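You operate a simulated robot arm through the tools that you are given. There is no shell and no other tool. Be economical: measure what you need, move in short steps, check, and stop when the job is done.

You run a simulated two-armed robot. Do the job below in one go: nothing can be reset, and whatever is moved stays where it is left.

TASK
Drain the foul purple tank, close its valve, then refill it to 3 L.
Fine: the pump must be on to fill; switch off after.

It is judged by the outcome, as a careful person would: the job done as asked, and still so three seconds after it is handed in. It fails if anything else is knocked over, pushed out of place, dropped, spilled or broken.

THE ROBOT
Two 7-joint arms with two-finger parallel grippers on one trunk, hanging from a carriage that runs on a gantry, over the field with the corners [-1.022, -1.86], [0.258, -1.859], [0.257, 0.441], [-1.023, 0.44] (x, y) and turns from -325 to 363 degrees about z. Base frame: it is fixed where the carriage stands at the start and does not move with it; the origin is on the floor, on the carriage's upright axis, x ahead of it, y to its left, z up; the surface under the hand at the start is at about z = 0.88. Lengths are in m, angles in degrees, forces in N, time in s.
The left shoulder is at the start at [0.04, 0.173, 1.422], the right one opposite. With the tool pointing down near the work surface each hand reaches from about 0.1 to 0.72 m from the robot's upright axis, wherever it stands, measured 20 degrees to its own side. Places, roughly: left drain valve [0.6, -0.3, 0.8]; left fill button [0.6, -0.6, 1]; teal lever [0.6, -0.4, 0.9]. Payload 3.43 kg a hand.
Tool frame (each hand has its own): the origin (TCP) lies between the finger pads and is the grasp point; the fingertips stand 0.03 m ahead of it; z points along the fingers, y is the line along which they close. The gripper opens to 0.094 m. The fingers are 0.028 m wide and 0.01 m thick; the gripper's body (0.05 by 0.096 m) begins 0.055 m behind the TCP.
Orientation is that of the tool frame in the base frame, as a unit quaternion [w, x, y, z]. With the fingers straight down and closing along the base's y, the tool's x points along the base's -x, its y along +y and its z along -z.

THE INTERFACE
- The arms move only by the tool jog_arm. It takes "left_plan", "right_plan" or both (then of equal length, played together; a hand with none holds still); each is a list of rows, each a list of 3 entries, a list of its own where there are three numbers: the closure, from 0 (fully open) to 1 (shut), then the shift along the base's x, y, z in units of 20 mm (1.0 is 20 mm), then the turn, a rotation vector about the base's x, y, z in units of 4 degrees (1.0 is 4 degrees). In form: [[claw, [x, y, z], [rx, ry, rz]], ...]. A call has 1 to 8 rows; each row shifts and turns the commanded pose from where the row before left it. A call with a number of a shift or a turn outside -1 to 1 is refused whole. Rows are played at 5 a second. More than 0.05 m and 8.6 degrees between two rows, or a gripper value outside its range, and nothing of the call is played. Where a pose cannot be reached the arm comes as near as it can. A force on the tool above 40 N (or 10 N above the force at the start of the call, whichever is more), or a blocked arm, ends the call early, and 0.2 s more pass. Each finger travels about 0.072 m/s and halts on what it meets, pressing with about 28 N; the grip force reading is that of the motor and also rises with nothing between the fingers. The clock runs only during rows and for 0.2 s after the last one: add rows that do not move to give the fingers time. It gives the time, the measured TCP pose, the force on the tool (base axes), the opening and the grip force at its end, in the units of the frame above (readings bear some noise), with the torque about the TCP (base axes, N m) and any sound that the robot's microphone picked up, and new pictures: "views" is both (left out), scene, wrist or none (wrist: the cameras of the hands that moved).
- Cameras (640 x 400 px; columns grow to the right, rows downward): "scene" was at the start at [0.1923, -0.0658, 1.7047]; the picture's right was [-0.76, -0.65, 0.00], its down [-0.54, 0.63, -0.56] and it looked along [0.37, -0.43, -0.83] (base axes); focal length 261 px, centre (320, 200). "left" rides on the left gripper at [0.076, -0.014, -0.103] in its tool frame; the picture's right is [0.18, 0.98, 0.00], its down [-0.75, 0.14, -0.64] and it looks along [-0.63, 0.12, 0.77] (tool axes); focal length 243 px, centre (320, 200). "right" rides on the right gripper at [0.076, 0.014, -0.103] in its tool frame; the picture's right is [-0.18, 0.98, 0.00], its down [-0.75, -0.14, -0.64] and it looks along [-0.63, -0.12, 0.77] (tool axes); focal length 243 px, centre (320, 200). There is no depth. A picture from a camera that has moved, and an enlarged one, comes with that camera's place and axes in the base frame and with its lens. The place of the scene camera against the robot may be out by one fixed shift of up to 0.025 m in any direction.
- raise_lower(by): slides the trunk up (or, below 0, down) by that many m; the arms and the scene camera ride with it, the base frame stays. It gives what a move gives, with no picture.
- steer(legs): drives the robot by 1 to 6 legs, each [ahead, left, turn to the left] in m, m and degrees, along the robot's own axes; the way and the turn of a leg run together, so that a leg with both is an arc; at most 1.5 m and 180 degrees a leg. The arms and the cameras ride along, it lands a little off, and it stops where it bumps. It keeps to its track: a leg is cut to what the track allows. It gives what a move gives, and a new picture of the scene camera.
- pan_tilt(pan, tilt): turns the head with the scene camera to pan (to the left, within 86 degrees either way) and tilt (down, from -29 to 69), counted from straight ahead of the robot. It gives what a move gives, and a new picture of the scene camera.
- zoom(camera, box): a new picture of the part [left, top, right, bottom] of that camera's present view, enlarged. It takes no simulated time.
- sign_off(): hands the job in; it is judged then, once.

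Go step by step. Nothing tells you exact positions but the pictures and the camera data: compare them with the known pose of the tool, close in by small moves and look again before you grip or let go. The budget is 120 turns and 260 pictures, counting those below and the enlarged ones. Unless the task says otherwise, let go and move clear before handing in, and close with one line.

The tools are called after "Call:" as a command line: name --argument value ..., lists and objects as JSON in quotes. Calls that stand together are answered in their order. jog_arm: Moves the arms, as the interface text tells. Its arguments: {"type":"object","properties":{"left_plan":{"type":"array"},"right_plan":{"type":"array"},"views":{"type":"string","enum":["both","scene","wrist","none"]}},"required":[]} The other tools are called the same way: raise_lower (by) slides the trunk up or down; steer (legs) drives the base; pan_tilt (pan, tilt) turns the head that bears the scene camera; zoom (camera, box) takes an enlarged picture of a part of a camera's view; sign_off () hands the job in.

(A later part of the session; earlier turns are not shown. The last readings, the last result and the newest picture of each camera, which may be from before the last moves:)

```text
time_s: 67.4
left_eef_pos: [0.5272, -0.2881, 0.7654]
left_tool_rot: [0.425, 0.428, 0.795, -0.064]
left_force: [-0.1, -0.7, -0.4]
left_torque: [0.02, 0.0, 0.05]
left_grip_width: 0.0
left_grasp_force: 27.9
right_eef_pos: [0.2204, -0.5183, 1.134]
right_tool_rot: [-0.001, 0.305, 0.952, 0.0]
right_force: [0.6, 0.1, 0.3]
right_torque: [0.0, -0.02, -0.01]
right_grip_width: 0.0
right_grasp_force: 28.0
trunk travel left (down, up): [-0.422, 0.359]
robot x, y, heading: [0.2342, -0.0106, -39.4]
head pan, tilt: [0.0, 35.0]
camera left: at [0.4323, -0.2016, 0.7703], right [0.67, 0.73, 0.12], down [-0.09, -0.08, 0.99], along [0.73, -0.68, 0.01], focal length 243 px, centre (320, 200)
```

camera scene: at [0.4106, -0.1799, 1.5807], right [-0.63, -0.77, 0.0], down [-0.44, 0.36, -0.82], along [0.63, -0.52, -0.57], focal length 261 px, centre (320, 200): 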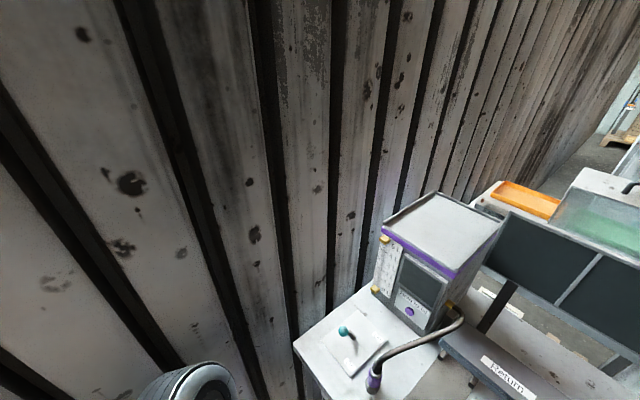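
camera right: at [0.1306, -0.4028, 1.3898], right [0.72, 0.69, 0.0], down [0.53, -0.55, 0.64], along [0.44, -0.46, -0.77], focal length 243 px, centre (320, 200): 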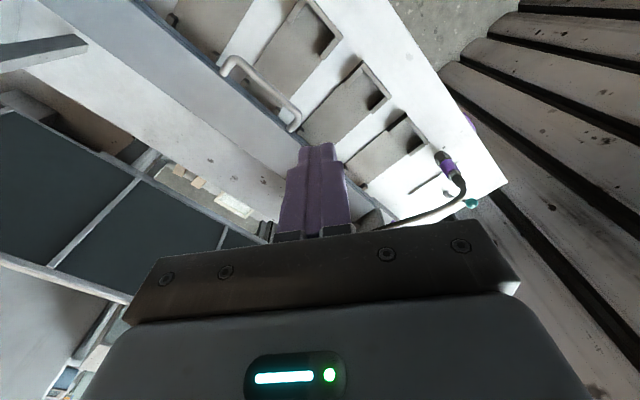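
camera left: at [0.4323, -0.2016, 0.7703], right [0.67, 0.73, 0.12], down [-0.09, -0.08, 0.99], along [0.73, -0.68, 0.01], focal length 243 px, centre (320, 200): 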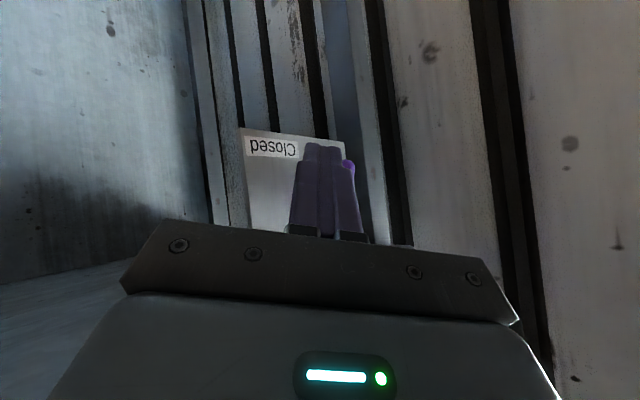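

Call:
jog_arm --left_plan '[[1, [0, -0.9, -0.2], [0, 0, 0]], [1, [0.7, 0, 0], [0, 0, 0]], [1, [0.7, 0, 0], [0, 0, 0]], [1, [0.7, 0, 0.2], [0, 0, 0]], [1, [0.5, 0, 0.3], [0, 0, 0]]]' --views "wrist"

```text
time_s: 68.6
left_eef_pos: [0.563, -0.3027, 0.7642]
left_tool_rot: [0.411, 0.433, 0.8, -0.07]
left_force: [-14.0, 0.4, -11.0]
left_torque: [0.04, 0.04, -0.19]
left_grip_width: 0.0001
left_grasp_force: 27.7
right_eef_pos: [0.2172, -0.5174, 1.1342]
right_tool_rot: [-0.002, 0.306, 0.952, 0.0]
right_force: [0.5, -0.5, 0.3]
right_torque: [-0.04, 0.02, -0.02]
right_grip_width: 0.0
right_grasp_force: 27.8
trunk travel left (down, up): [-0.422, 0.359]
robot x, y, heading: [0.2317, -0.0135, -39.5]
head pan, tilt: [0.0, 35.0]
stopped in row 5 (left hand): the force on the tool passed its limit at 42 N (the readings are from after the stop); the commanded pose is now the measured one
camera left: at [0.4687, -0.2168, 0.7723], right [0.68, 0.72, 0.11], down [-0.06, -0.09, 0.99], along [0.73, -0.68, -0.02], focal length 243 px, centre (320, 200)
```

left: 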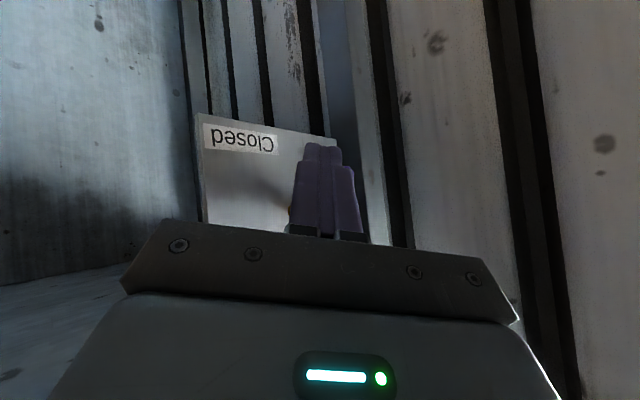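

Call:
jog_arm --left_plan '[[1, [-0.7, 0.7, 0], [0, 0, 0]], [1, [-1, 1, 0], [0, 0, 0]], [1, [-1, 1, 0], [0, 0, 0]]]' --views "wrist"

Call:
zoom --camera "left" --box '[180, 80, 400, 240]'

```text
time_s: 69.4
left_eef_pos: [0.5169, -0.2522, 0.7668]
left_tool_rot: [0.417, 0.43, 0.798, -0.067]
left_force: [-0.1, -0.5, -0.2]
left_torque: [0.01, 0.04, -0.02]
left_grip_width: 0.0002
left_grasp_force: 28.2
right_eef_pos: [0.2185, -0.5178, 1.134]
right_tool_rot: [-0.001, 0.304, 0.953, 0.0]
right_force: [-0.1, 1.0, 0.3]
right_torque: [0.01, 0.01, -0.01]
right_grip_width: 0.0
right_grasp_force: 28.0
trunk travel left (down, up): [-0.422, 0.359]
robot x, y, heading: [0.2328, -0.0098, -39.4]
head pan, tilt: [0.0, 35.0]
camera left: at [0.4221, -0.1642, 0.7737], right [0.68, 0.73, 0.11], down [-0.07, -0.09, 0.99], along [0.73, -0.68, -0.01], focal length 243 px, centre (320, 200)
```

left: 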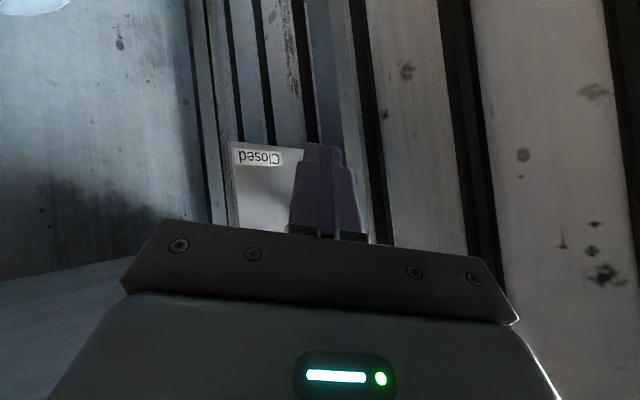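

```text
2.50 times, centred on (290, 160) of left
camera zoom: at [0.4221, -0.1642, 0.7737], right [0.68, 0.73, 0.11], down [-0.07, -0.09, 0.99], along [0.73, -0.68, -0.01], focal length 606 px, centre (395, 300)
```

zoom: 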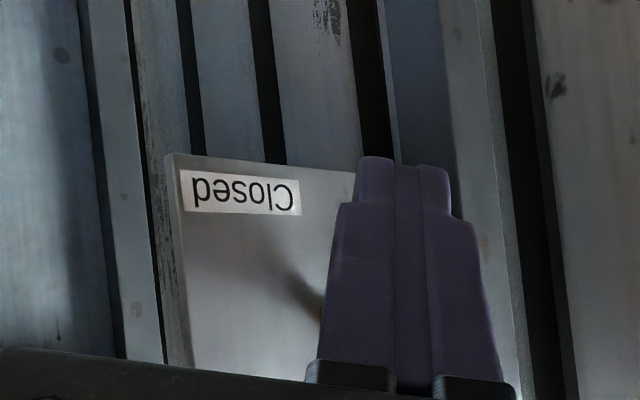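

Call:
jog_arm --left_plan '[[1, [0.3, 0.5, 1], [0, 0, 0]], [1, [0.3, 0, 1], [0, 0, 0]], [1, [0.4, 0, 1], [0, 0, 0]], [1, [0.4, 0, 1], [0, 0, 0]]]' --views "wrist"

```text
time_s: 70.4
left_eef_pos: [0.5453, -0.2412, 0.846]
left_tool_rot: [0.416, 0.43, 0.798, -0.066]
left_force: [-0.2, 0.0, 0.5]
left_torque: [-0.02, -0.02, -0.01]
left_grip_width: 0.0
left_grasp_force: 29.0
right_eef_pos: [0.2189, -0.5165, 1.134]
right_tool_rot: [0.0, 0.305, 0.952, 0.001]
right_force: [0.6, 0.0, -0.5]
right_torque: [-0.01, 0.02, -0.02]
right_grip_width: 0.0
right_grasp_force: 28.4
trunk travel left (down, up): [-0.422, 0.359]
robot x, y, heading: [0.2316, -0.0113, -39.5]
head pan, tilt: [0.0, 35.0]
camera left: at [0.4509, -0.1544, 0.8533], right [0.68, 0.73, 0.11], down [-0.07, -0.09, 0.99], along [0.73, -0.68, -0.01], focal length 243 px, centre (320, 200)
```

left: 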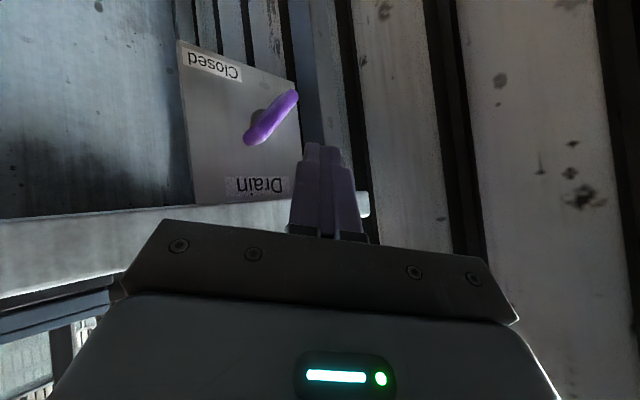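

The handle is at about 45°. Now I'll press down on its raised −x end to bring it to horizontal/closed.

Call:
jog_arm --left_plan '[[1, [-0.3, -1, 0.2], [0, 0, 0]], [1, [-0.4, -1, 0], [0, 0, 0]], [1, [-0.2, -1, 0], [0, 0, 0]], [1, [0, 0, -0.5], [0, 0, 0]], [1, [0, 0, -0.5], [0, 0, 0]], [1, [0, 0, -0.5], [0, 0, 0]], [1, [0, 0, -0.4], [0, 0, 0]]]' --views "wrist"

```text
time_s: 72.0
left_eef_pos: [0.5279, -0.3019, 0.8128]
left_tool_rot: [0.416, 0.431, 0.798, -0.067]
left_force: [0.1, 0.0, 0.5]
left_torque: [0.0, 0.01, 0.01]
left_grip_width: 0.0001
left_grasp_force: 27.4
right_eef_pos: [0.2197, -0.5183, 1.1333]
right_tool_rot: [-0.001, 0.305, 0.952, 0.0]
right_force: [0.0, 0.2, 0.7]
right_torque: [0.01, -0.01, 0.01]
right_grip_width: 0.0
right_grasp_force: 27.7
trunk travel left (down, up): [-0.422, 0.359]
robot x, y, heading: [0.2279, -0.0123, -39.4]
head pan, tilt: [0.0, 35.0]
camera left: at [0.4331, -0.2154, 0.8191], right [0.68, 0.73, 0.11], down [-0.07, -0.09, 0.99], along [0.73, -0.68, -0.01], focal length 243 px, centre (320, 200)
```

left: 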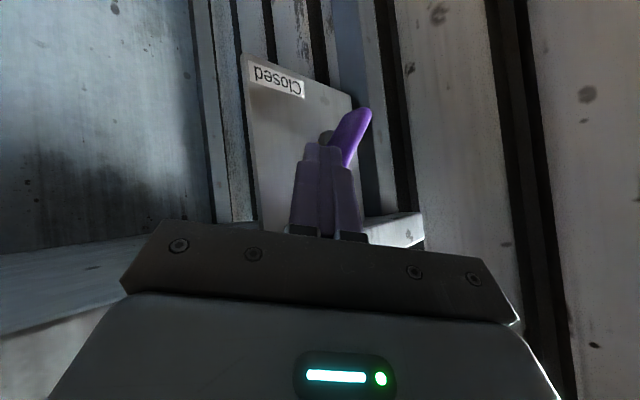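

I passed beside the end. Lift, shift +x by ~15 mm and press again.

Call:
jog_arm --left_plan '[[1, [0, 0.4, 1], [0, 0, 0]], [1, [0.2, 0.3, 1], [0, 0, 0]], [1, [0.8, -0.9, 0], [0, 0, 0]], [1, [0, 0, -0.5], [0, 0, 0]], [1, [0, 0, -0.5], [0, 0, 0]], [1, [0, 0, -0.5], [0, 0, 0]], [1, [0, 0, -0.5], [0, 0, 0]]]' --views "wrist"

```text
time_s: 73.6
left_eef_pos: [0.5321, -0.3057, 0.8098]
left_tool_rot: [0.411, 0.432, 0.8, -0.073]
left_force: [-36.5, 5.9, 16.1]
left_torque: [0.16, 0.76, -0.12]
left_grip_width: 0.0002
left_grasp_force: 28.3
right_eef_pos: [0.2124, -0.5169, 1.1358]
right_tool_rot: [-0.003, 0.305, 0.952, -0.001]
right_force: [-0.3, -0.1, -0.1]
right_torque: [-0.01, 0.0, 0.02]
right_grip_width: 0.0001
right_grasp_force: 27.5
trunk travel left (down, up): [-0.422, 0.359]
robot x, y, heading: [0.2329, -0.0082, -39.6]
head pan, tilt: [0.0, 35.0]
camera left: at [0.4384, -0.2178, 0.8178], right [0.68, 0.72, 0.1], down [-0.06, -0.09, 0.99], along [0.73, -0.69, -0.02], focal length 243 px, centre (320, 200)
```

left: 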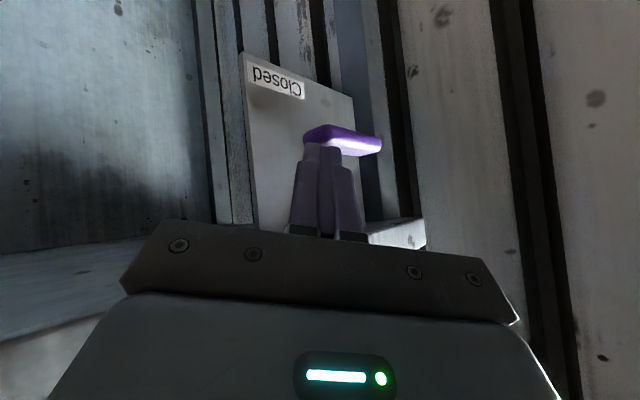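

The bar is horizontal again. I'll back off and inspect.

Call:
jog_arm --left_plan '[[1, [-0.5, 0.2, 0.5], [0, 0, 0]], [1, [0, 1, 1], [0, 0, 0]], [1, [0.5, 1, 1], [0, 0, 0]], [1, [0.5, 1, 0.5], [0, 0, 0]], [1, [0.5, 1, 0], [0, 0, 0]]]' --views "wrist"

Call:
zoom --camera "left" --box '[140, 40, 380, 220]'

```text
time_s: 74.8
left_eef_pos: [0.566, -0.2176, 0.8727]
left_tool_rot: [0.416, 0.431, 0.798, -0.067]
left_force: [0.2, 0.5, -0.6]
left_torque: [0.04, -0.01, -0.01]
left_grip_width: 0.0004
left_grasp_force: 28.0
right_eef_pos: [0.2179, -0.5164, 1.1356]
right_tool_rot: [-0.001, 0.304, 0.953, 0.0]
right_force: [0.4, -0.6, 0.0]
right_torque: [-0.01, 0.02, 0.01]
right_grip_width: 0.0
right_grasp_force: 27.9
trunk travel left (down, up): [-0.422, 0.359]
robot x, y, heading: [0.2352, -0.0098, -39.5]
head pan, tilt: [0.0, 35.0]
camera left: at [0.4718, -0.1314, 0.8799], right [0.68, 0.73, 0.11], down [-0.07, -0.09, 0.99], along [0.73, -0.68, -0.01], focal length 243 px, centre (320, 200)
```

left: 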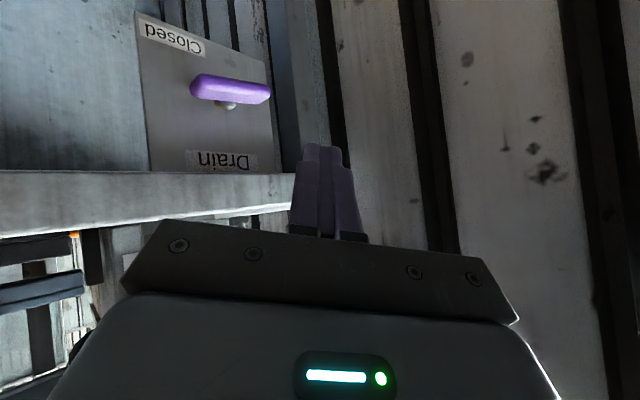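

```text
2.22 times, centred on (260, 130) of left
camera zoom: at [0.4718, -0.1314, 0.8799], right [0.68, 0.73, 0.11], down [-0.07, -0.09, 0.99], along [0.73, -0.68, -0.01], focal length 539 px, centre (453, 356)
```

zoom: 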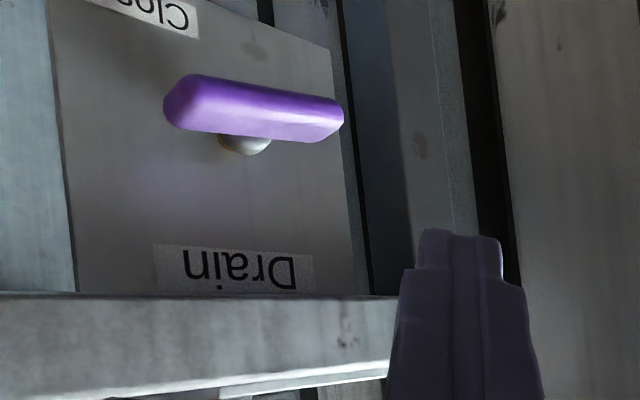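

Comparing with the original view, the bar is about 8° short of level. I'll press the −x end down again to the stop.

Call:
jog_arm --left_plan '[[1, [-0.7, 0, -0.7], [0, 0, 0]], [1, [-0.7, -0.9, -0.6], [0, 0, 0]], [1, [0, -1, 0], [0, 0, 0]], [1, [0, -1, 0], [0, 0, 0]], [1, [0, -1, 0], [0, 0, 0]], [1, [0, -0.4, 0], [0, 0, 0]], [1, [0, 0, -0.5], [0, 0, 0]], [1, [0, 0, -0.5], [0, 0, 0]]]' --views "wrist"

```text
time_s: 76.6
left_eef_pos: [0.5421, -0.3073, 0.8248]
left_tool_rot: [0.416, 0.43, 0.798, -0.067]
left_force: [0.7, 0.0, 0.9]
left_torque: [0.01, 0.0, 0.02]
left_grip_width: 0.0
left_grasp_force: 28.5
left hand out of reach, approached as far as the arm can: row 2
right_eef_pos: [0.2192, -0.5187, 1.1352]
right_tool_rot: [-0.001, 0.305, 0.952, 0.001]
right_force: [0.1, 0.5, -0.6]
right_torque: [0.02, 0.01, 0.03]
right_grip_width: 0.0
right_grasp_force: 28.0
trunk travel left (down, up): [-0.422, 0.359]
robot x, y, heading: [0.2333, -0.0113, -39.5]
head pan, tilt: [0.0, 35.0]
camera left: at [0.4478, -0.2213, 0.8323], right [0.68, 0.73, 0.11], down [-0.07, -0.09, 0.99], along [0.73, -0.68, -0.01], focal length 243 px, centre (320, 200)
```

left: 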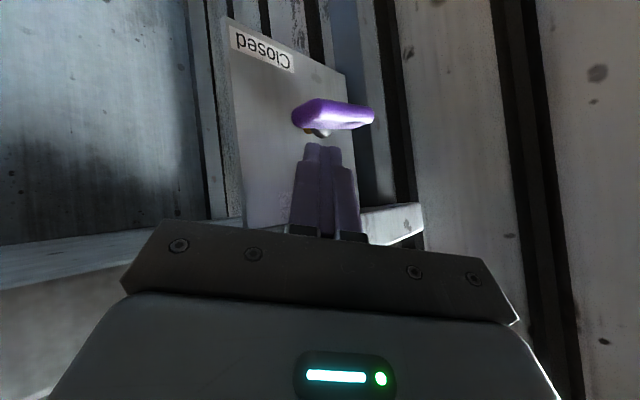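

Call:
jog_arm --left_plan '[[1, [-0.3, 0, -0.3], [0, 0, 0]], [1, [0, 0, -0.4], [0, 0, 0]], [1, [0, 0, -0.4], [0, 0, 0]], [1, [0, 0, -0.4], [0, 0, 0]], [1, [0, 0, -0.4], [0, 0, 0]]]' --views "wrist"

```text
time_s: 77.4
left_eef_pos: [0.5344, -0.309, 0.8115]
left_tool_rot: [0.419, 0.432, 0.796, -0.068]
left_force: [-5.9, 8.7, 20.0]
left_torque: [0.15, -0.13, 0.11]
left_grip_width: 0.0001
left_grasp_force: 27.8
right_eef_pos: [0.2197, -0.5175, 1.1343]
right_tool_rot: [-0.001, 0.304, 0.953, 0.0]
right_force: [-0.4, -1.0, 0.1]
right_torque: [0.02, 0.03, -0.06]
right_grip_width: 0.0
right_grasp_force: 28.1
trunk travel left (down, up): [-0.422, 0.359]
robot x, y, heading: [0.2303, -0.0088, -39.5]
head pan, tilt: [0.0, 35.0]
stopped in row 3 (left hand): the force on the tool passed its limit at 53 N (the readings are from after the stop); the commanded pose is now the measured one
camera left: at [0.4406, -0.222, 0.8172], right [0.68, 0.72, 0.12], down [-0.08, -0.09, 0.99], along [0.73, -0.69, 0.0], focal length 243 px, centre (320, 200)
```

left: 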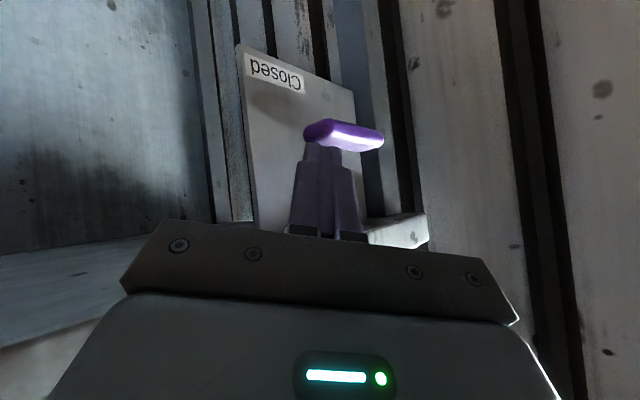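

Call:
jog_arm --left_plan '[[1, [0, 0, 0.8], [0, 0, 0]], [1, [0, 1, 0.8], [0, 0, 0]], [1, [0.5, 1, 0.8], [0, 0, 0]], [1, [0.5, 1, 0.5], [0, 0, 0]], [1, [0.5, 1, 0], [0, 0, 0]]]' --views "none"

Call:
zoom --camera "left" --box '[140, 40, 380, 220]'

Call:
zoom --camera "scene" --box '[362, 225, 412, 300]'

```text
time_s: 78.6
left_eef_pos: [0.5662, -0.2303, 0.8663]
left_tool_rot: [0.419, 0.432, 0.796, -0.069]
left_force: [0.2, -0.3, 0.6]
left_torque: [0.03, 0.01, 0.01]
left_grip_width: 0.0
left_grasp_force: 28.3
right_eef_pos: [0.2192, -0.5168, 1.1344]
right_tool_rot: [0.0, 0.305, 0.952, 0.0]
right_force: [0.0, -0.1, 0.2]
right_torque: [-0.01, -0.03, 0.01]
right_grip_width: 0.0
right_grasp_force: 28.0
trunk travel left (down, up): [-0.422, 0.359]
robot x, y, heading: [0.2324, -0.0138, -39.6]
head pan, tilt: [0.0, 35.0]
```

```text
2.22 times, centred on (260, 130) of left
camera zoom: at [0.471, -0.143, 0.8735], right [0.68, 0.72, 0.11], down [-0.08, -0.09, 0.99], along [0.73, -0.69, 0.0], focal length 539 px, centre (453, 356)
```

zoom: 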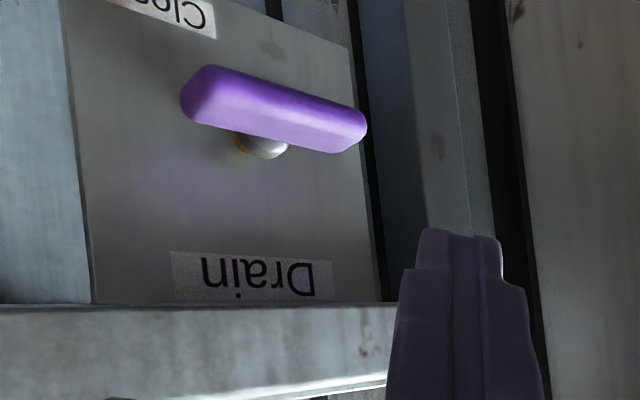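

```text
5.33 times, centred on (387, 262) of scene
camera zoom: at [0.41, -0.1799, 1.5807], right [-0.64, -0.77, 0.0], down [-0.44, 0.36, -0.82], along [0.63, -0.52, -0.57], focal length 1391 px, centre (-37, -133)
```

zoom: 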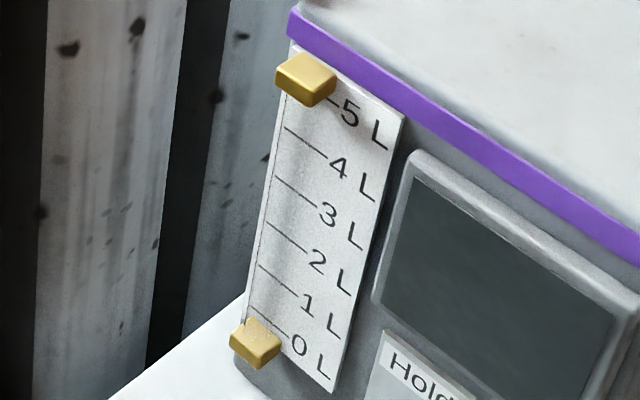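

The drain valve is level/closed again and the tank reads 0 L. Next is the pump lever: I'll raise the trunk and turn the tool back to vertical to avoid the hose.

Call:
raise_lower --by 0.2

Call:
jog_arm --left_plan '[[1, [0.5, -0.5, 0], [0.64, 0.77, 0]], [1, [0.5, -0.5, 0], [0.64, 0.77, 0]], [1, [0.5, -0.5, 0], [0.64, 0.77, 0]], [1, [0.3, -0.5, 0], [0.64, 0.77, 0]], [1, [0.3, -0.5, 0], [0.64, 0.77, 0]], [1, [0, -0.5, 0], [0.64, 0.77, 0]], [1, [0, -0.5, 0], [0.64, 0.77, 0]], [1, [0, -0.5, 0], [0.64, 0.77, 0]]]' --views "both"

```text
time_s: 80.8
left_eef_pos: [0.5653, -0.2309, 1.0667]
left_tool_rot: [0.419, 0.431, 0.796, -0.068]
left_force: [0.7, -0.3, 0.1]
left_torque: [-0.04, -0.02, 0.0]
left_grip_width: 0.0
left_grasp_force: 28.4
right_eef_pos: [0.2175, -0.5171, 1.3342]
right_tool_rot: [0.0, 0.305, 0.952, 0.0]
right_force: [1.0, -0.3, -0.6]
right_torque: [0.01, 0.01, -0.01]
right_grip_width: 0.0
right_grasp_force: 28.3
trunk travel left (down, up): [-0.622, 0.159]
robot x, y, heading: [0.2304, -0.0099, -39.5]
head pan, tilt: [0.0, 35.0]
```

```text
time_s: 82.6
left_eef_pos: [0.5724, -0.3048, 1.0811]
left_tool_rot: [0.158, 0.473, 0.867, -0.017]
left_force: [-0.7, -0.9, -0.2]
left_torque: [-0.01, 0.01, -0.03]
left_grip_width: 0.0004
left_grasp_force: 27.6
left hand out of reach, approached as far as the arm can: row 6, 7, 8
right_eef_pos: [0.219, -0.5168, 1.3337]
right_tool_rot: [-0.001, 0.305, 0.952, 0.0]
right_force: [-0.1, 0.2, 0.5]
right_torque: [-0.04, 0.0, 0.01]
right_grip_width: 0.0002
right_grasp_force: 27.7
trunk travel left (down, up): [-0.622, 0.159]
robot x, y, heading: [0.2329, -0.0113, -39.4]
head pan, tilt: [0.0, 35.0]
camera scene: at [0.4099, -0.1801, 1.7808], right [-0.64, -0.77, 0.0], down [-0.44, 0.36, -0.82], along [0.63, -0.52, -0.57], focal length 261 px, centre (320, 200)
camera left: at [0.4956, -0.2328, 1.1542], right [0.72, 0.69, 0.07], down [0.33, -0.42, 0.84], along [0.61, -0.58, -0.53], focal length 243 px, centre (320, 200)
```

scene: 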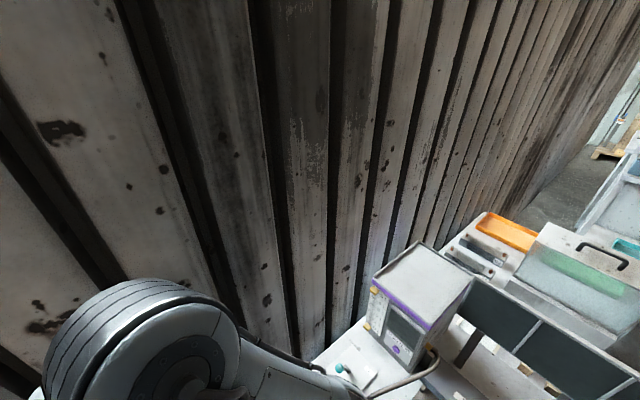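
left: 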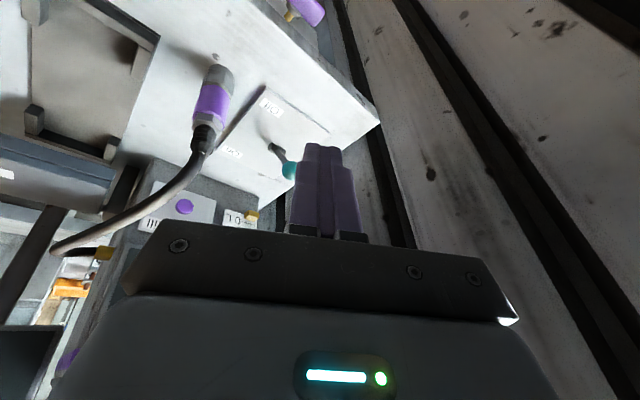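

The lever ball is at about (0.648, −0.442, 0.942), leaning to Off (+y). I'll bring the fingertips to its front side above the bench.

Call:
jog_arm --left_plan '[[1, [0.7, -0.9, -0.5], [0, 0, 0]], [1, [0.7, -0.9, -0.5], [0, 0, 0]], [1, [0.7, -0.9, -0.5], [0, 0, 0]], [1, [0.7, -0.9, -0.5], [0, 0, 0]], [1, [0.6, -0.8, -0.5], [0, 0, 0]]]' --views "wrist"

```text
time_s: 83.8
left_eef_pos: [0.5613, -0.3448, 1.0768]
left_tool_rot: [0.158, 0.472, 0.867, -0.018]
left_force: [-0.2, 0.5, -0.1]
left_torque: [-0.02, -0.01, -0.02]
left_grip_width: 0.0001
left_grasp_force: 27.6
left hand out of reach, approached as far as the arm can: row 1, 2, 3, 4, 5
right_eef_pos: [0.2186, -0.5186, 1.3357]
right_tool_rot: [-0.001, 0.306, 0.952, 0.001]
right_force: [0.8, 0.8, 0.4]
right_torque: [0.0, 0.0, 0.05]
right_grip_width: 0.0
right_grasp_force: 27.8
trunk travel left (down, up): [-0.622, 0.159]
robot x, y, heading: [0.2342, -0.0106, -39.4]
head pan, tilt: [0.0, 35.0]
camera left: at [0.4849, -0.2716, 1.1499], right [0.72, 0.69, 0.06], down [0.33, -0.42, 0.84], along [0.61, -0.59, -0.53], focal length 243 px, centre (320, 200)
```

left: 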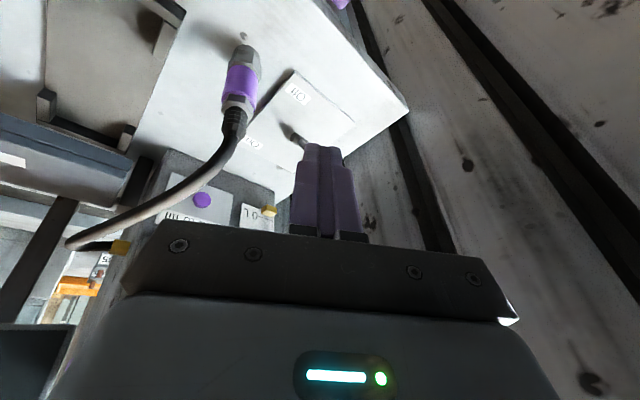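

The arm is at its reach limit, so I'll move the base: pull the right hand away first, then turn +10° and shift toward the bench.

Call:
jog_arm --right_plan '[[1, [-1, 0, 0.3], [0, 0, 0]], [1, [-1, 0, 0.3], [0, 0, 0]], [1, [-1, 0, 0.3], [0, 0, 0]], [1, [-1, 0, 0.3], [0, 0, 0]], [1, [-1, 0, 0.3], [0, 0, 0]]]' --views "none"

Call:
steer --legs '[[0, 0, 10], [0.072, -0.086, 0]]'

Call:
zoom --camera "left" --box '[160, 0, 480, 240]'

```text
time_s: 85.0
left_eef_pos: [0.5607, -0.3426, 1.0767]
left_tool_rot: [0.158, 0.472, 0.867, -0.017]
left_force: [-0.1, 0.5, -0.3]
left_torque: [-0.03, 0.0, -0.03]
left_grip_width: 0.0
left_grasp_force: 28.0
right_eef_pos: [0.1184, -0.5169, 1.3658]
right_tool_rot: [-0.001, 0.306, 0.952, 0.001]
right_force: [-0.1, 0.4, 0.9]
right_torque: [-0.01, 0.01, -0.01]
right_grip_width: 0.0002
right_grasp_force: 27.6
trunk travel left (down, up): [-0.622, 0.159]
robot x, y, heading: [0.235, -0.0114, -39.4]
head pan, tilt: [0.0, 35.0]
```

```text
time_s: 86.9
left_eef_pos: [0.6342, -0.3906, 1.0774]
left_tool_rot: [0.158, 0.393, 0.906, -0.004]
left_force: [-0.4, 0.8, 0.5]
left_torque: [0.02, 0.0, 0.01]
left_grip_width: 0.0
left_grasp_force: 28.7
right_eef_pos: [0.2281, -0.6402, 1.366]
right_tool_rot: [-0.001, 0.22, 0.976, 0.0]
right_force: [1.0, -0.2, -0.6]
right_torque: [0.01, -0.01, 0.02]
right_grip_width: 0.0002
right_grasp_force: 27.6
trunk travel left (down, up): [-0.622, 0.159]
robot x, y, heading: [0.2525, -0.1231, -29.2]
head pan, tilt: [0.0, 35.0]
camera scene: at [0.4538, -0.2539, 1.7808], right [-0.49, -0.87, 0.0], down [-0.5, 0.28, -0.82], along [0.71, -0.4, -0.57], focal length 261 px, centre (320, 200)
```

scene: 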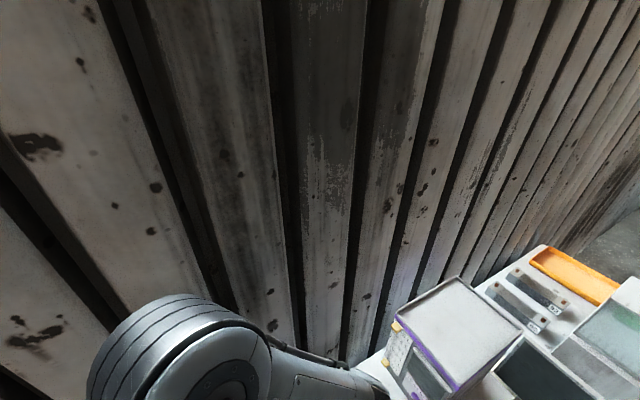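

```text
1.67 times, centred on (320, 120) of left
camera zoom: at [0.546, -0.3331, 1.15], right [0.58, 0.81, 0.06], down [0.4, -0.35, 0.84], along [0.71, -0.47, -0.53], focal length 404 px, centre (320, 333)
```

zoom: 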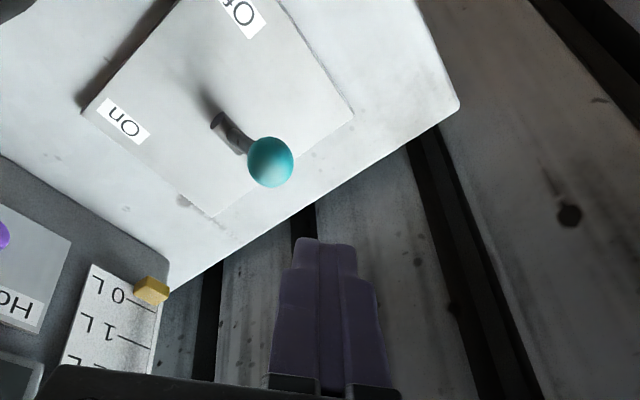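

Now lower in front of the ball with the trunk.

Call:
raise_lower --by -0.115

Call:
zoom --camera "left" --box '[160, 0, 480, 240]'

```text
time_s: 88.3
left_eef_pos: [0.6341, -0.3908, 0.9615]
left_tool_rot: [0.158, 0.394, 0.905, -0.003]
left_force: [-0.5, 0.2, -0.3]
left_torque: [0.01, 0.0, 0.01]
left_grip_width: 0.0001
left_grasp_force: 28.2
right_eef_pos: [0.2277, -0.6385, 1.2502]
right_tool_rot: [-0.002, 0.22, 0.975, 0.0]
right_force: [0.2, 0.3, -0.3]
right_torque: [0.03, 0.05, 0.01]
right_grip_width: 0.0002
right_grasp_force: 28.3
trunk travel left (down, up): [-0.507, 0.274]
robot x, y, heading: [0.2512, -0.1209, -29.2]
head pan, tilt: [0.0, 35.0]
```

```text
1.67 times, centred on (320, 120) of left
camera zoom: at [0.5461, -0.333, 1.035], right [0.58, 0.81, 0.06], down [0.4, -0.35, 0.84], along [0.71, -0.47, -0.53], focal length 404 px, centre (320, 333)
```

zoom: 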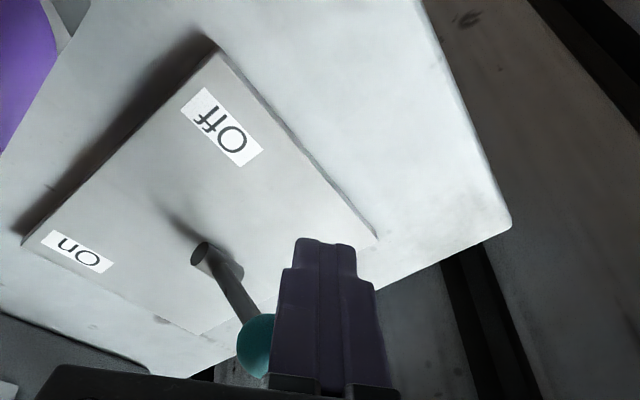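

Fingers are just in front of the ball. Push toward −y to switch On.

Call:
jog_arm --left_plan '[[1, [0.4, -0.3, 0], [0, 0, 0]], [1, [0, -0.6, 0], [0, 0, 0]], [1, [0, -0.6, 0], [0, 0, 0]], [1, [0, -0.6, 0], [0, 0, 0]], [1, [0, -0.6, 0], [0, 0, 0]], [1, [0, -0.6, 0], [0, 0, 0]], [1, [0, -0.6, 0], [0, 0, 0]]]' --views "wrist"

```text
time_s: 89.9
left_eef_pos: [0.6279, -0.4083, 0.9877]
left_tool_rot: [0.159, 0.391, 0.907, -0.005]
left_force: [-0.2, 0.6, -0.3]
left_torque: [0.01, 0.01, 0.01]
left_grip_width: 0.0
left_grasp_force: 27.9
left hand out of reach, approached as far as the arm can: row 1, 2, 3, 4, 5, 6, 7
right_eef_pos: [0.2284, -0.6392, 1.2499]
right_tool_rot: [-0.001, 0.22, 0.975, 0.001]
right_force: [0.2, -1.0, -0.8]
right_torque: [-0.04, -0.01, -0.03]
right_grip_width: 0.0
right_grasp_force: 27.9
trunk travel left (down, up): [-0.507, 0.274]
robot x, y, heading: [0.2523, -0.1191, -29.1]
head pan, tilt: [0.0, 35.0]
camera left: at [0.5399, -0.3504, 1.0614], right [0.58, 0.81, 0.06], down [0.4, -0.35, 0.85], along [0.71, -0.47, -0.53], focal length 243 px, centre (320, 200)
```

left: 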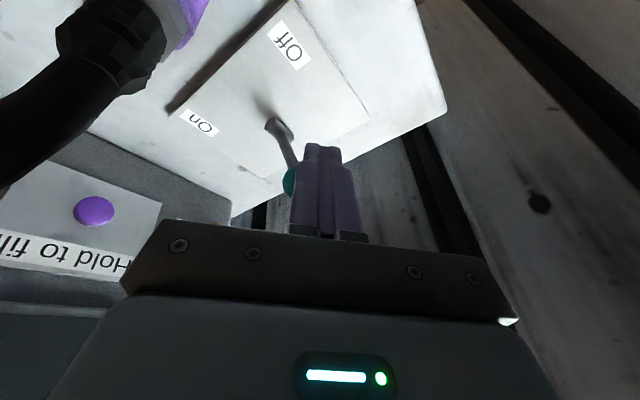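

The arm can't push further in this pose, and the wrist camera is near the hose. The arm reaches farther toward its own (left) side, so I'll lift, back away, and face the bench more squarely.

Call:
raise_lower --by 0.15

Call:
steer --legs '[[-0.06, 0.105, 0], [0, 0, -50]]'

```text
time_s: 91.7
left_eef_pos: [0.6271, -0.4075, 1.1373]
left_tool_rot: [0.159, 0.391, 0.907, -0.005]
left_force: [0.2, 0.6, -0.1]
left_torque: [0.02, -0.02, -0.03]
left_grip_width: 0.0
left_grasp_force: 28.0
right_eef_pos: [0.2295, -0.6385, 1.4003]
right_tool_rot: [-0.001, 0.219, 0.976, 0.001]
right_force: [0.6, 0.7, 0.5]
right_torque: [0.01, 0.0, 0.0]
right_grip_width: 0.0
right_grasp_force: 28.8
trunk travel left (down, up): [-0.657, 0.124]
robot x, y, heading: [0.2482, -0.1229, -29.3]
head pan, tilt: [0.0, 35.0]
```

```text
time_s: 95.2
left_eef_pos: [0.2679, -0.4716, 1.1391]
left_tool_rot: [0.141, 0.741, 0.652, -0.074]
left_force: [-0.5, -0.3, -0.3]
left_torque: [-0.02, 0.01, -0.02]
left_grip_width: 0.0001
left_grasp_force: 27.8
right_eef_pos: [-0.1638, -0.3108, 1.401]
right_tool_rot: [-0.001, 0.615, 0.789, 0.001]
right_force: [-0.2, 0.1, 0.4]
right_torque: [-0.02, 0.01, -0.01]
right_grip_width: 0.0002
right_grasp_force: 28.4
trunk travel left (down, up): [-0.657, 0.124]
robot x, y, heading: [0.2511, 0.0009, -79.6]
head pan, tilt: [0.0, 35.0]
camera scene: at [0.2799, -0.2542, 1.8158], right [-0.98, -0.18, 0.0], down [-0.1, 0.56, -0.82], along [0.14, -0.81, -0.57], focal length 261 px, centre (320, 200)
```

scene: 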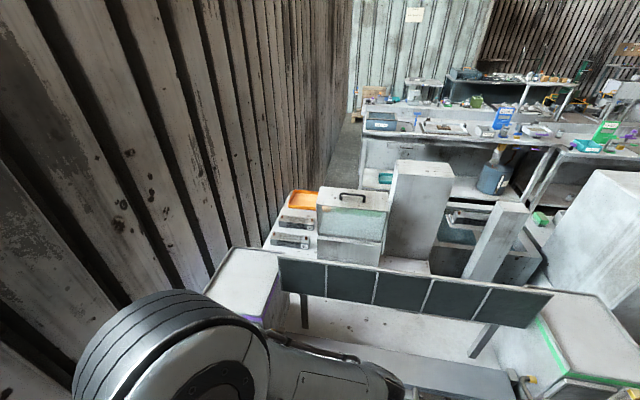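

Now swing the left hand out to the left toward the lever.

Call:
jog_arm --left_plan '[[1, [1, 0.5, 0], [0, 0, 0]], [1, [1, 0.5, 0], [0, 0, 0]], [1, [1, 0.5, 0], [0, 0, 0]], [1, [1, 0.5, 0], [0, 0, 0]], [1, [1, 0.3, 0], [0, 0, 0]], [1, [1, 0.3, 0], [0, 0, 0]], [1, [1, 0.3, 0], [0, 0, 0]], [1, [1, 0.3, 0], [0, 0, 0]]]' --views "none"

Call:
pan_tilt --pan 10 --tilt 50

```text
time_s: 97.0
left_eef_pos: [0.3944, -0.3788, 1.148]
left_tool_rot: [0.143, 0.739, 0.654, -0.073]
left_force: [0.3, 0.2, 0.1]
left_torque: [-0.04, 0.03, 0.01]
left_grip_width: 0.0001
left_grasp_force: 28.4
left hand out of reach, approached as far as the arm can: row 5, 6, 7, 8
right_eef_pos: [-0.164, -0.3113, 1.3999]
right_tool_rot: [-0.001, 0.615, 0.789, 0.0]
right_force: [-0.9, -0.4, -0.4]
right_torque: [-0.03, 0.04, 0.0]
right_grip_width: 0.0
right_grasp_force: 27.8
trunk travel left (down, up): [-0.657, 0.124]
robot x, y, heading: [0.2511, 0.0043, -79.8]
head pan, tilt: [0.0, 35.0]
```

```text
time_s: 97.8
left_eef_pos: [0.3934, -0.3798, 1.1489]
left_tool_rot: [0.143, 0.74, 0.654, -0.073]
left_force: [-0.9, 0.5, -0.1]
left_torque: [-0.05, -0.01, -0.02]
left_grip_width: 0.0
left_grasp_force: 28.0
right_eef_pos: [-0.165, -0.3095, 1.4001]
right_tool_rot: [-0.001, 0.614, 0.789, 0.0]
right_force: [0.3, -0.2, 0.2]
right_torque: [0.0, 0.01, -0.04]
right_grip_width: 0.0
right_grasp_force: 28.1
trunk travel left (down, up): [-0.657, 0.124]
robot x, y, heading: [0.2501, 0.0023, -79.6]
head pan, tilt: [10.0, 50.0]
camera scene: at [0.2909, -0.2399, 1.7941], right [-0.94, -0.34, 0.0], down [-0.26, 0.72, -0.64], along [0.22, -0.6, -0.77], focal length 261 px, centre (320, 200)
```

scene: 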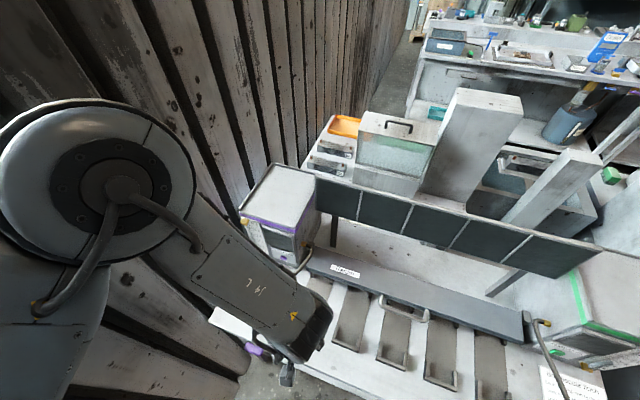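

The wrist yaw is what blocks leftward motion. I'll yaw the tool left and make it vertical, then continue.

Call:
jog_arm --left_plan '[[1, [0, 0, 0], [0.6, 0, 0.8]], [1, [0, 0, 0], [0.6, 0, 0.8]], [1, [0, 0, 0], [0.6, 0, 0.8]], [1, [0, 0, 0], [0.6, 0, 0.8]], [1, [1, 0, 0], [0.6, 0, 0.8]], [1, [1, 0, 0], [0.6, 0, 0.8]], [1, [1, 0, 0], [0, 0, 1]], [1, [1, 0, 0], [0, 0, 1]]]' --views "none"

Call:
jog_arm --left_plan '[[1, [1, 0, 0], [0, 0, 1]], [1, [1, 0, 0], [0, 0, 1]], [1, [1, 0, 0], [0, 0, 1]], [1, [1, 0, 0], [0, 0, 1]], [1, [1, 0, 0], [0, 0, 1]], [1, [1, 0, 0], [0, 0, 1]]]' --views "both"

```text
time_s: 99.6
left_eef_pos: [0.4744, -0.3783, 1.148]
left_tool_rot: [0.056, 0.578, 0.813, 0.038]
left_force: [-1.1, 0.1, 0.5]
left_torque: [0.03, 0.02, -0.02]
left_grip_width: 0.0003
left_grasp_force: 28.3
right_eef_pos: [-0.1643, -0.3095, 1.3992]
right_tool_rot: [-0.001, 0.614, 0.789, 0.0]
right_force: [0.0, 0.2, 0.1]
right_torque: [0.0, -0.01, 0.03]
right_grip_width: 0.0
right_grasp_force: 27.5
trunk travel left (down, up): [-0.657, 0.124]
robot x, y, heading: [0.2514, -0.0007, -79.9]
head pan, tilt: [10.0, 50.0]
```

```text
time_s: 101.0
left_eef_pos: [0.5855, -0.3851, 1.1529]
left_tool_rot: [0.048, 0.401, 0.914, 0.045]
left_force: [-1.0, 0.3, 0.2]
left_torque: [0.0, 0.01, 0.01]
left_grip_width: 0.0002
left_grasp_force: 28.3
right_eef_pos: [-0.1695, -0.3114, 1.4043]
right_tool_rot: [-0.001, 0.616, 0.787, -0.002]
right_force: [-0.6, 1.4, 0.2]
right_torque: [0.0, 0.02, 0.0]
right_grip_width: 0.0
right_grasp_force: 28.7
trunk travel left (down, up): [-0.657, 0.124]
robot x, y, heading: [0.2485, 0.0033, -79.9]
head pan, tilt: [10.0, 50.0]
camera scene: at [0.2869, -0.2415, 1.7957], right [-0.94, -0.34, 0.0], down [-0.26, 0.72, -0.64], along [0.22, -0.61, -0.77], focal length 261 px, centre (320, 200)
camera left: at [0.5107, -0.3437, 1.2485], right [0.59, 0.8, 0.11], down [0.53, -0.49, 0.69], along [0.61, -0.35, -0.71], focal length 243 px, centre (320, 200)
```

scene: 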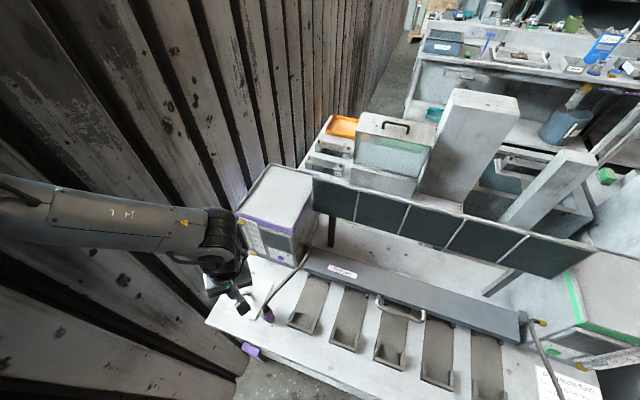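
left: 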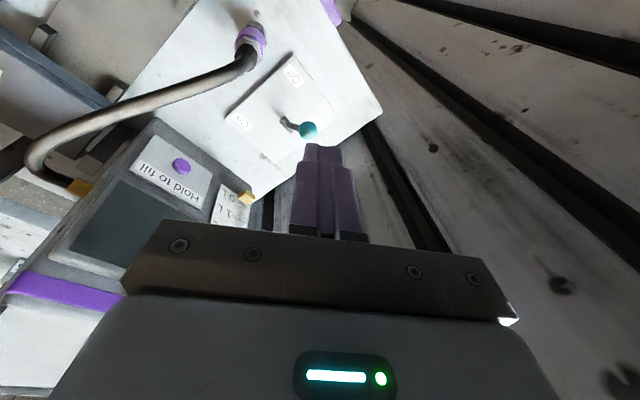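

The arm moves freely now and the view is very good. Descend in front of the ball.

Call:
jog_arm --left_plan '[[1, [0.8, 0, -1], [0, 0, 0]], [1, [0.8, 0, -1], [0, 0, 0]], [1, [0.8, 0, -1], [0, 0, 0]], [1, [0.8, 0, -1], [0, 0, 0]], [1, [0, 0, -1], [0, 0, 0]], [1, [0, 0, -1], [0, 0, 0]], [1, [0, 0, -1], [0, 0, 0]], [1, [0, 0, -1], [0, 0, 0]]]' --views "both"

```text
time_s: 102.8
left_eef_pos: [0.6163, -0.3713, 0.9936]
left_tool_rot: [0.045, 0.392, 0.917, 0.05]
left_force: [-0.1, -0.6, 0.2]
left_torque: [0.01, 0.0, -0.02]
left_grip_width: 0.0001
left_grasp_force: 28.6
left hand out of reach, approached as far as the arm can: row 3, 4, 6, 7, 8
right_eef_pos: [-0.1637, -0.3114, 1.3996]
right_tool_rot: [-0.001, 0.614, 0.79, 0.0]
right_force: [0.3, 0.1, 0.1]
right_torque: [0.02, -0.01, -0.01]
right_grip_width: 0.0
right_grasp_force: 27.9
trunk travel left (down, up): [-0.657, 0.124]
robot x, y, heading: [0.2498, 0.0004, -79.8]
head pan, tilt: [10.0, 50.0]
camera scene: at [0.2926, -0.2399, 1.7922], right [-0.94, -0.35, 0.0], down [-0.27, 0.72, -0.64], along [0.22, -0.6, -0.77], focal length 261 px, centre (320, 200)
camera left: at [0.541, -0.3312, 1.0901], right [0.58, 0.81, 0.12], down [0.54, -0.48, 0.69], along [0.61, -0.33, -0.72], focal length 243 px, centre (320, 200)
```

scene: 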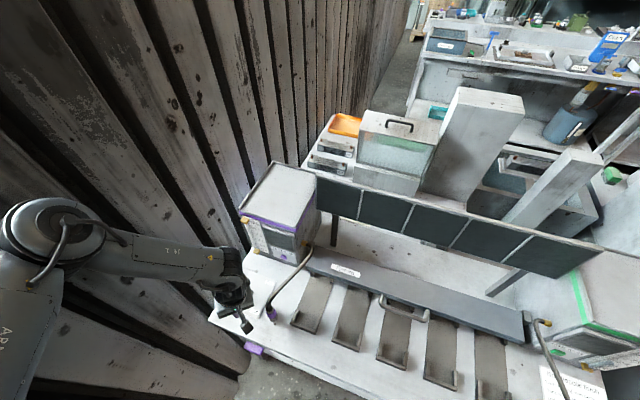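
left: 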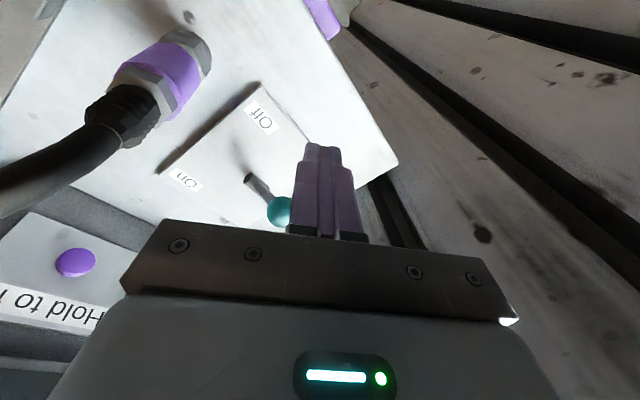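

Yaw left a bit more to free x motion, then shift.

Call:
jog_arm --left_plan '[[1, [0, 0, 0], [0, 0, 1]], [1, [0, 0, 0], [0, 0, 1]], [1, [0, 0, 0], [0, 0, 1]], [1, [0.5, -0.2, 0], [0, 0, 1]], [1, [0.5, -0.2, 0], [0, 0, 1]], [1, [0.5, 0, 0], [0, 0, 1]], [1, [0, 0, -0.5], [0, 0, 0]]]' --views "wrist"

```text
time_s: 104.6
left_eef_pos: [0.6187, -0.3991, 0.989]
left_tool_rot: [0.037, 0.217, 0.974, 0.048]
left_force: [-1.1, 0.2, -0.7]
left_torque: [0.05, 0.02, -0.03]
left_grip_width: 0.0001
left_grasp_force: 27.7
right_eef_pos: [-0.1753, -0.3077, 1.4012]
right_tool_rot: [-0.002, 0.619, 0.786, -0.001]
right_force: [0.3, 0.3, -0.2]
right_torque: [0.0, -0.01, 0.02]
right_grip_width: 0.0002
right_grasp_force: 28.5
trunk travel left (down, up): [-0.657, 0.124]
robot x, y, heading: [0.2485, 0.0022, -80.0]
head pan, tilt: [10.0, 50.0]
stopped in row 7 (left hand): the arm was blocked; the commanded pose is now the measured one
camera left: at [0.5347, -0.3875, 1.0854], right [0.25, 0.96, 0.1], down [0.68, -0.24, 0.69], along [0.69, -0.1, -0.72], focal length 243 px, centre (320, 200)
```

left: 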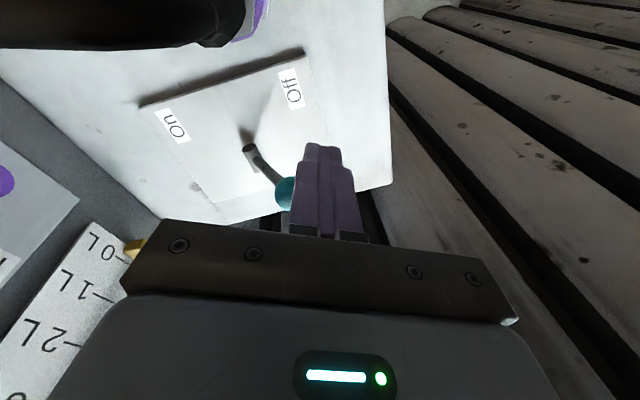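

The elbow probably touched the wall. I'll lift, shift the base away from the wall, turn left 20°, and come back in.

Call:
raise_lower --by 0.1

Call:
steer --legs '[[-0.0174, -0.0985, 0], [0, 0, 20], [0.12, -0.07, 0]]'

Call:
zoom --camera "left" --box '[0, 0, 640, 400]'

```text
time_s: 105.9
left_eef_pos: [0.6165, -0.3902, 1.0853]
left_tool_rot: [0.032, 0.214, 0.975, 0.051]
left_force: [0.0, -0.1, -0.8]
left_torque: [-0.02, 0.01, -0.02]
left_grip_width: 0.0
left_grasp_force: 27.9
right_eef_pos: [-0.1765, -0.3041, 1.5055]
right_tool_rot: [-0.007, 0.617, 0.787, -0.001]
right_force: [0.0, 0.4, -0.1]
right_torque: [0.02, 0.01, -0.02]
right_grip_width: 0.0
right_grasp_force: 28.0
trunk travel left (down, up): [-0.757, 0.024]
robot x, y, heading: [0.2494, 0.0043, -80.3]
head pan, tilt: [10.0, 50.0]
```

```text
time_s: 109.1
left_eef_pos: [0.6438, -0.3764, 1.0909]
left_tool_rot: [0.029, 0.04, 0.997, 0.058]
left_force: [1.3, 0.0, 0.2]
left_torque: [0.01, 0.02, 0.06]
left_grip_width: 0.0
left_grasp_force: 28.3
right_eef_pos: [-0.1381, -0.5693, 1.4987]
right_tool_rot: [-0.001, 0.471, 0.882, 0.0]
right_force: [0.0, -0.9, 0.1]
right_torque: [0.02, 0.04, -0.03]
right_grip_width: 0.0001
right_grasp_force: 27.7
trunk travel left (down, up): [-0.757, 0.024]
robot x, y, heading: [0.1471, -0.1319, -60.1]
head pan, tilt: [10.0, 50.0]
camera scene: at [0.2623, -0.3451, 1.894], right [-0.77, -0.64, 0.0], down [-0.49, 0.59, -0.64], along [0.41, -0.49, -0.77], focal length 261 px, centre (320, 200)
```

scene: 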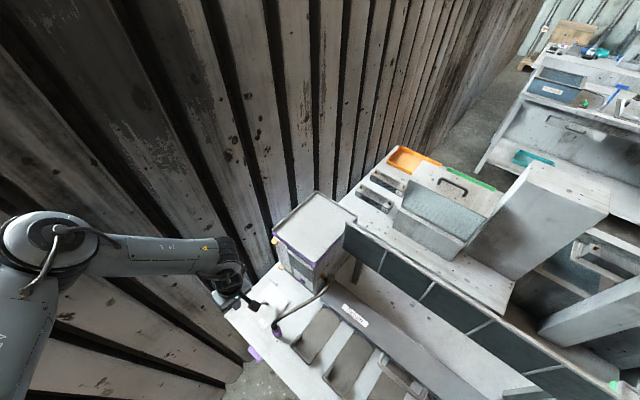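

```text
1.00 times, centred on (320, 200) of left (not enlarged: the box is as wide or as high as the picture)
camera zoom: at [0.5602, -0.3945, 1.1871], right [-0.11, 0.99, 0.1], down [0.72, 0.01, 0.69], along [0.68, 0.15, -0.71], focal length 243 px, centre (320, 200)
```

zoom: 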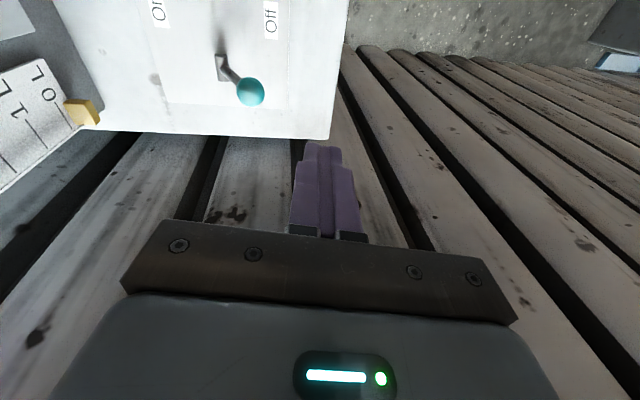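

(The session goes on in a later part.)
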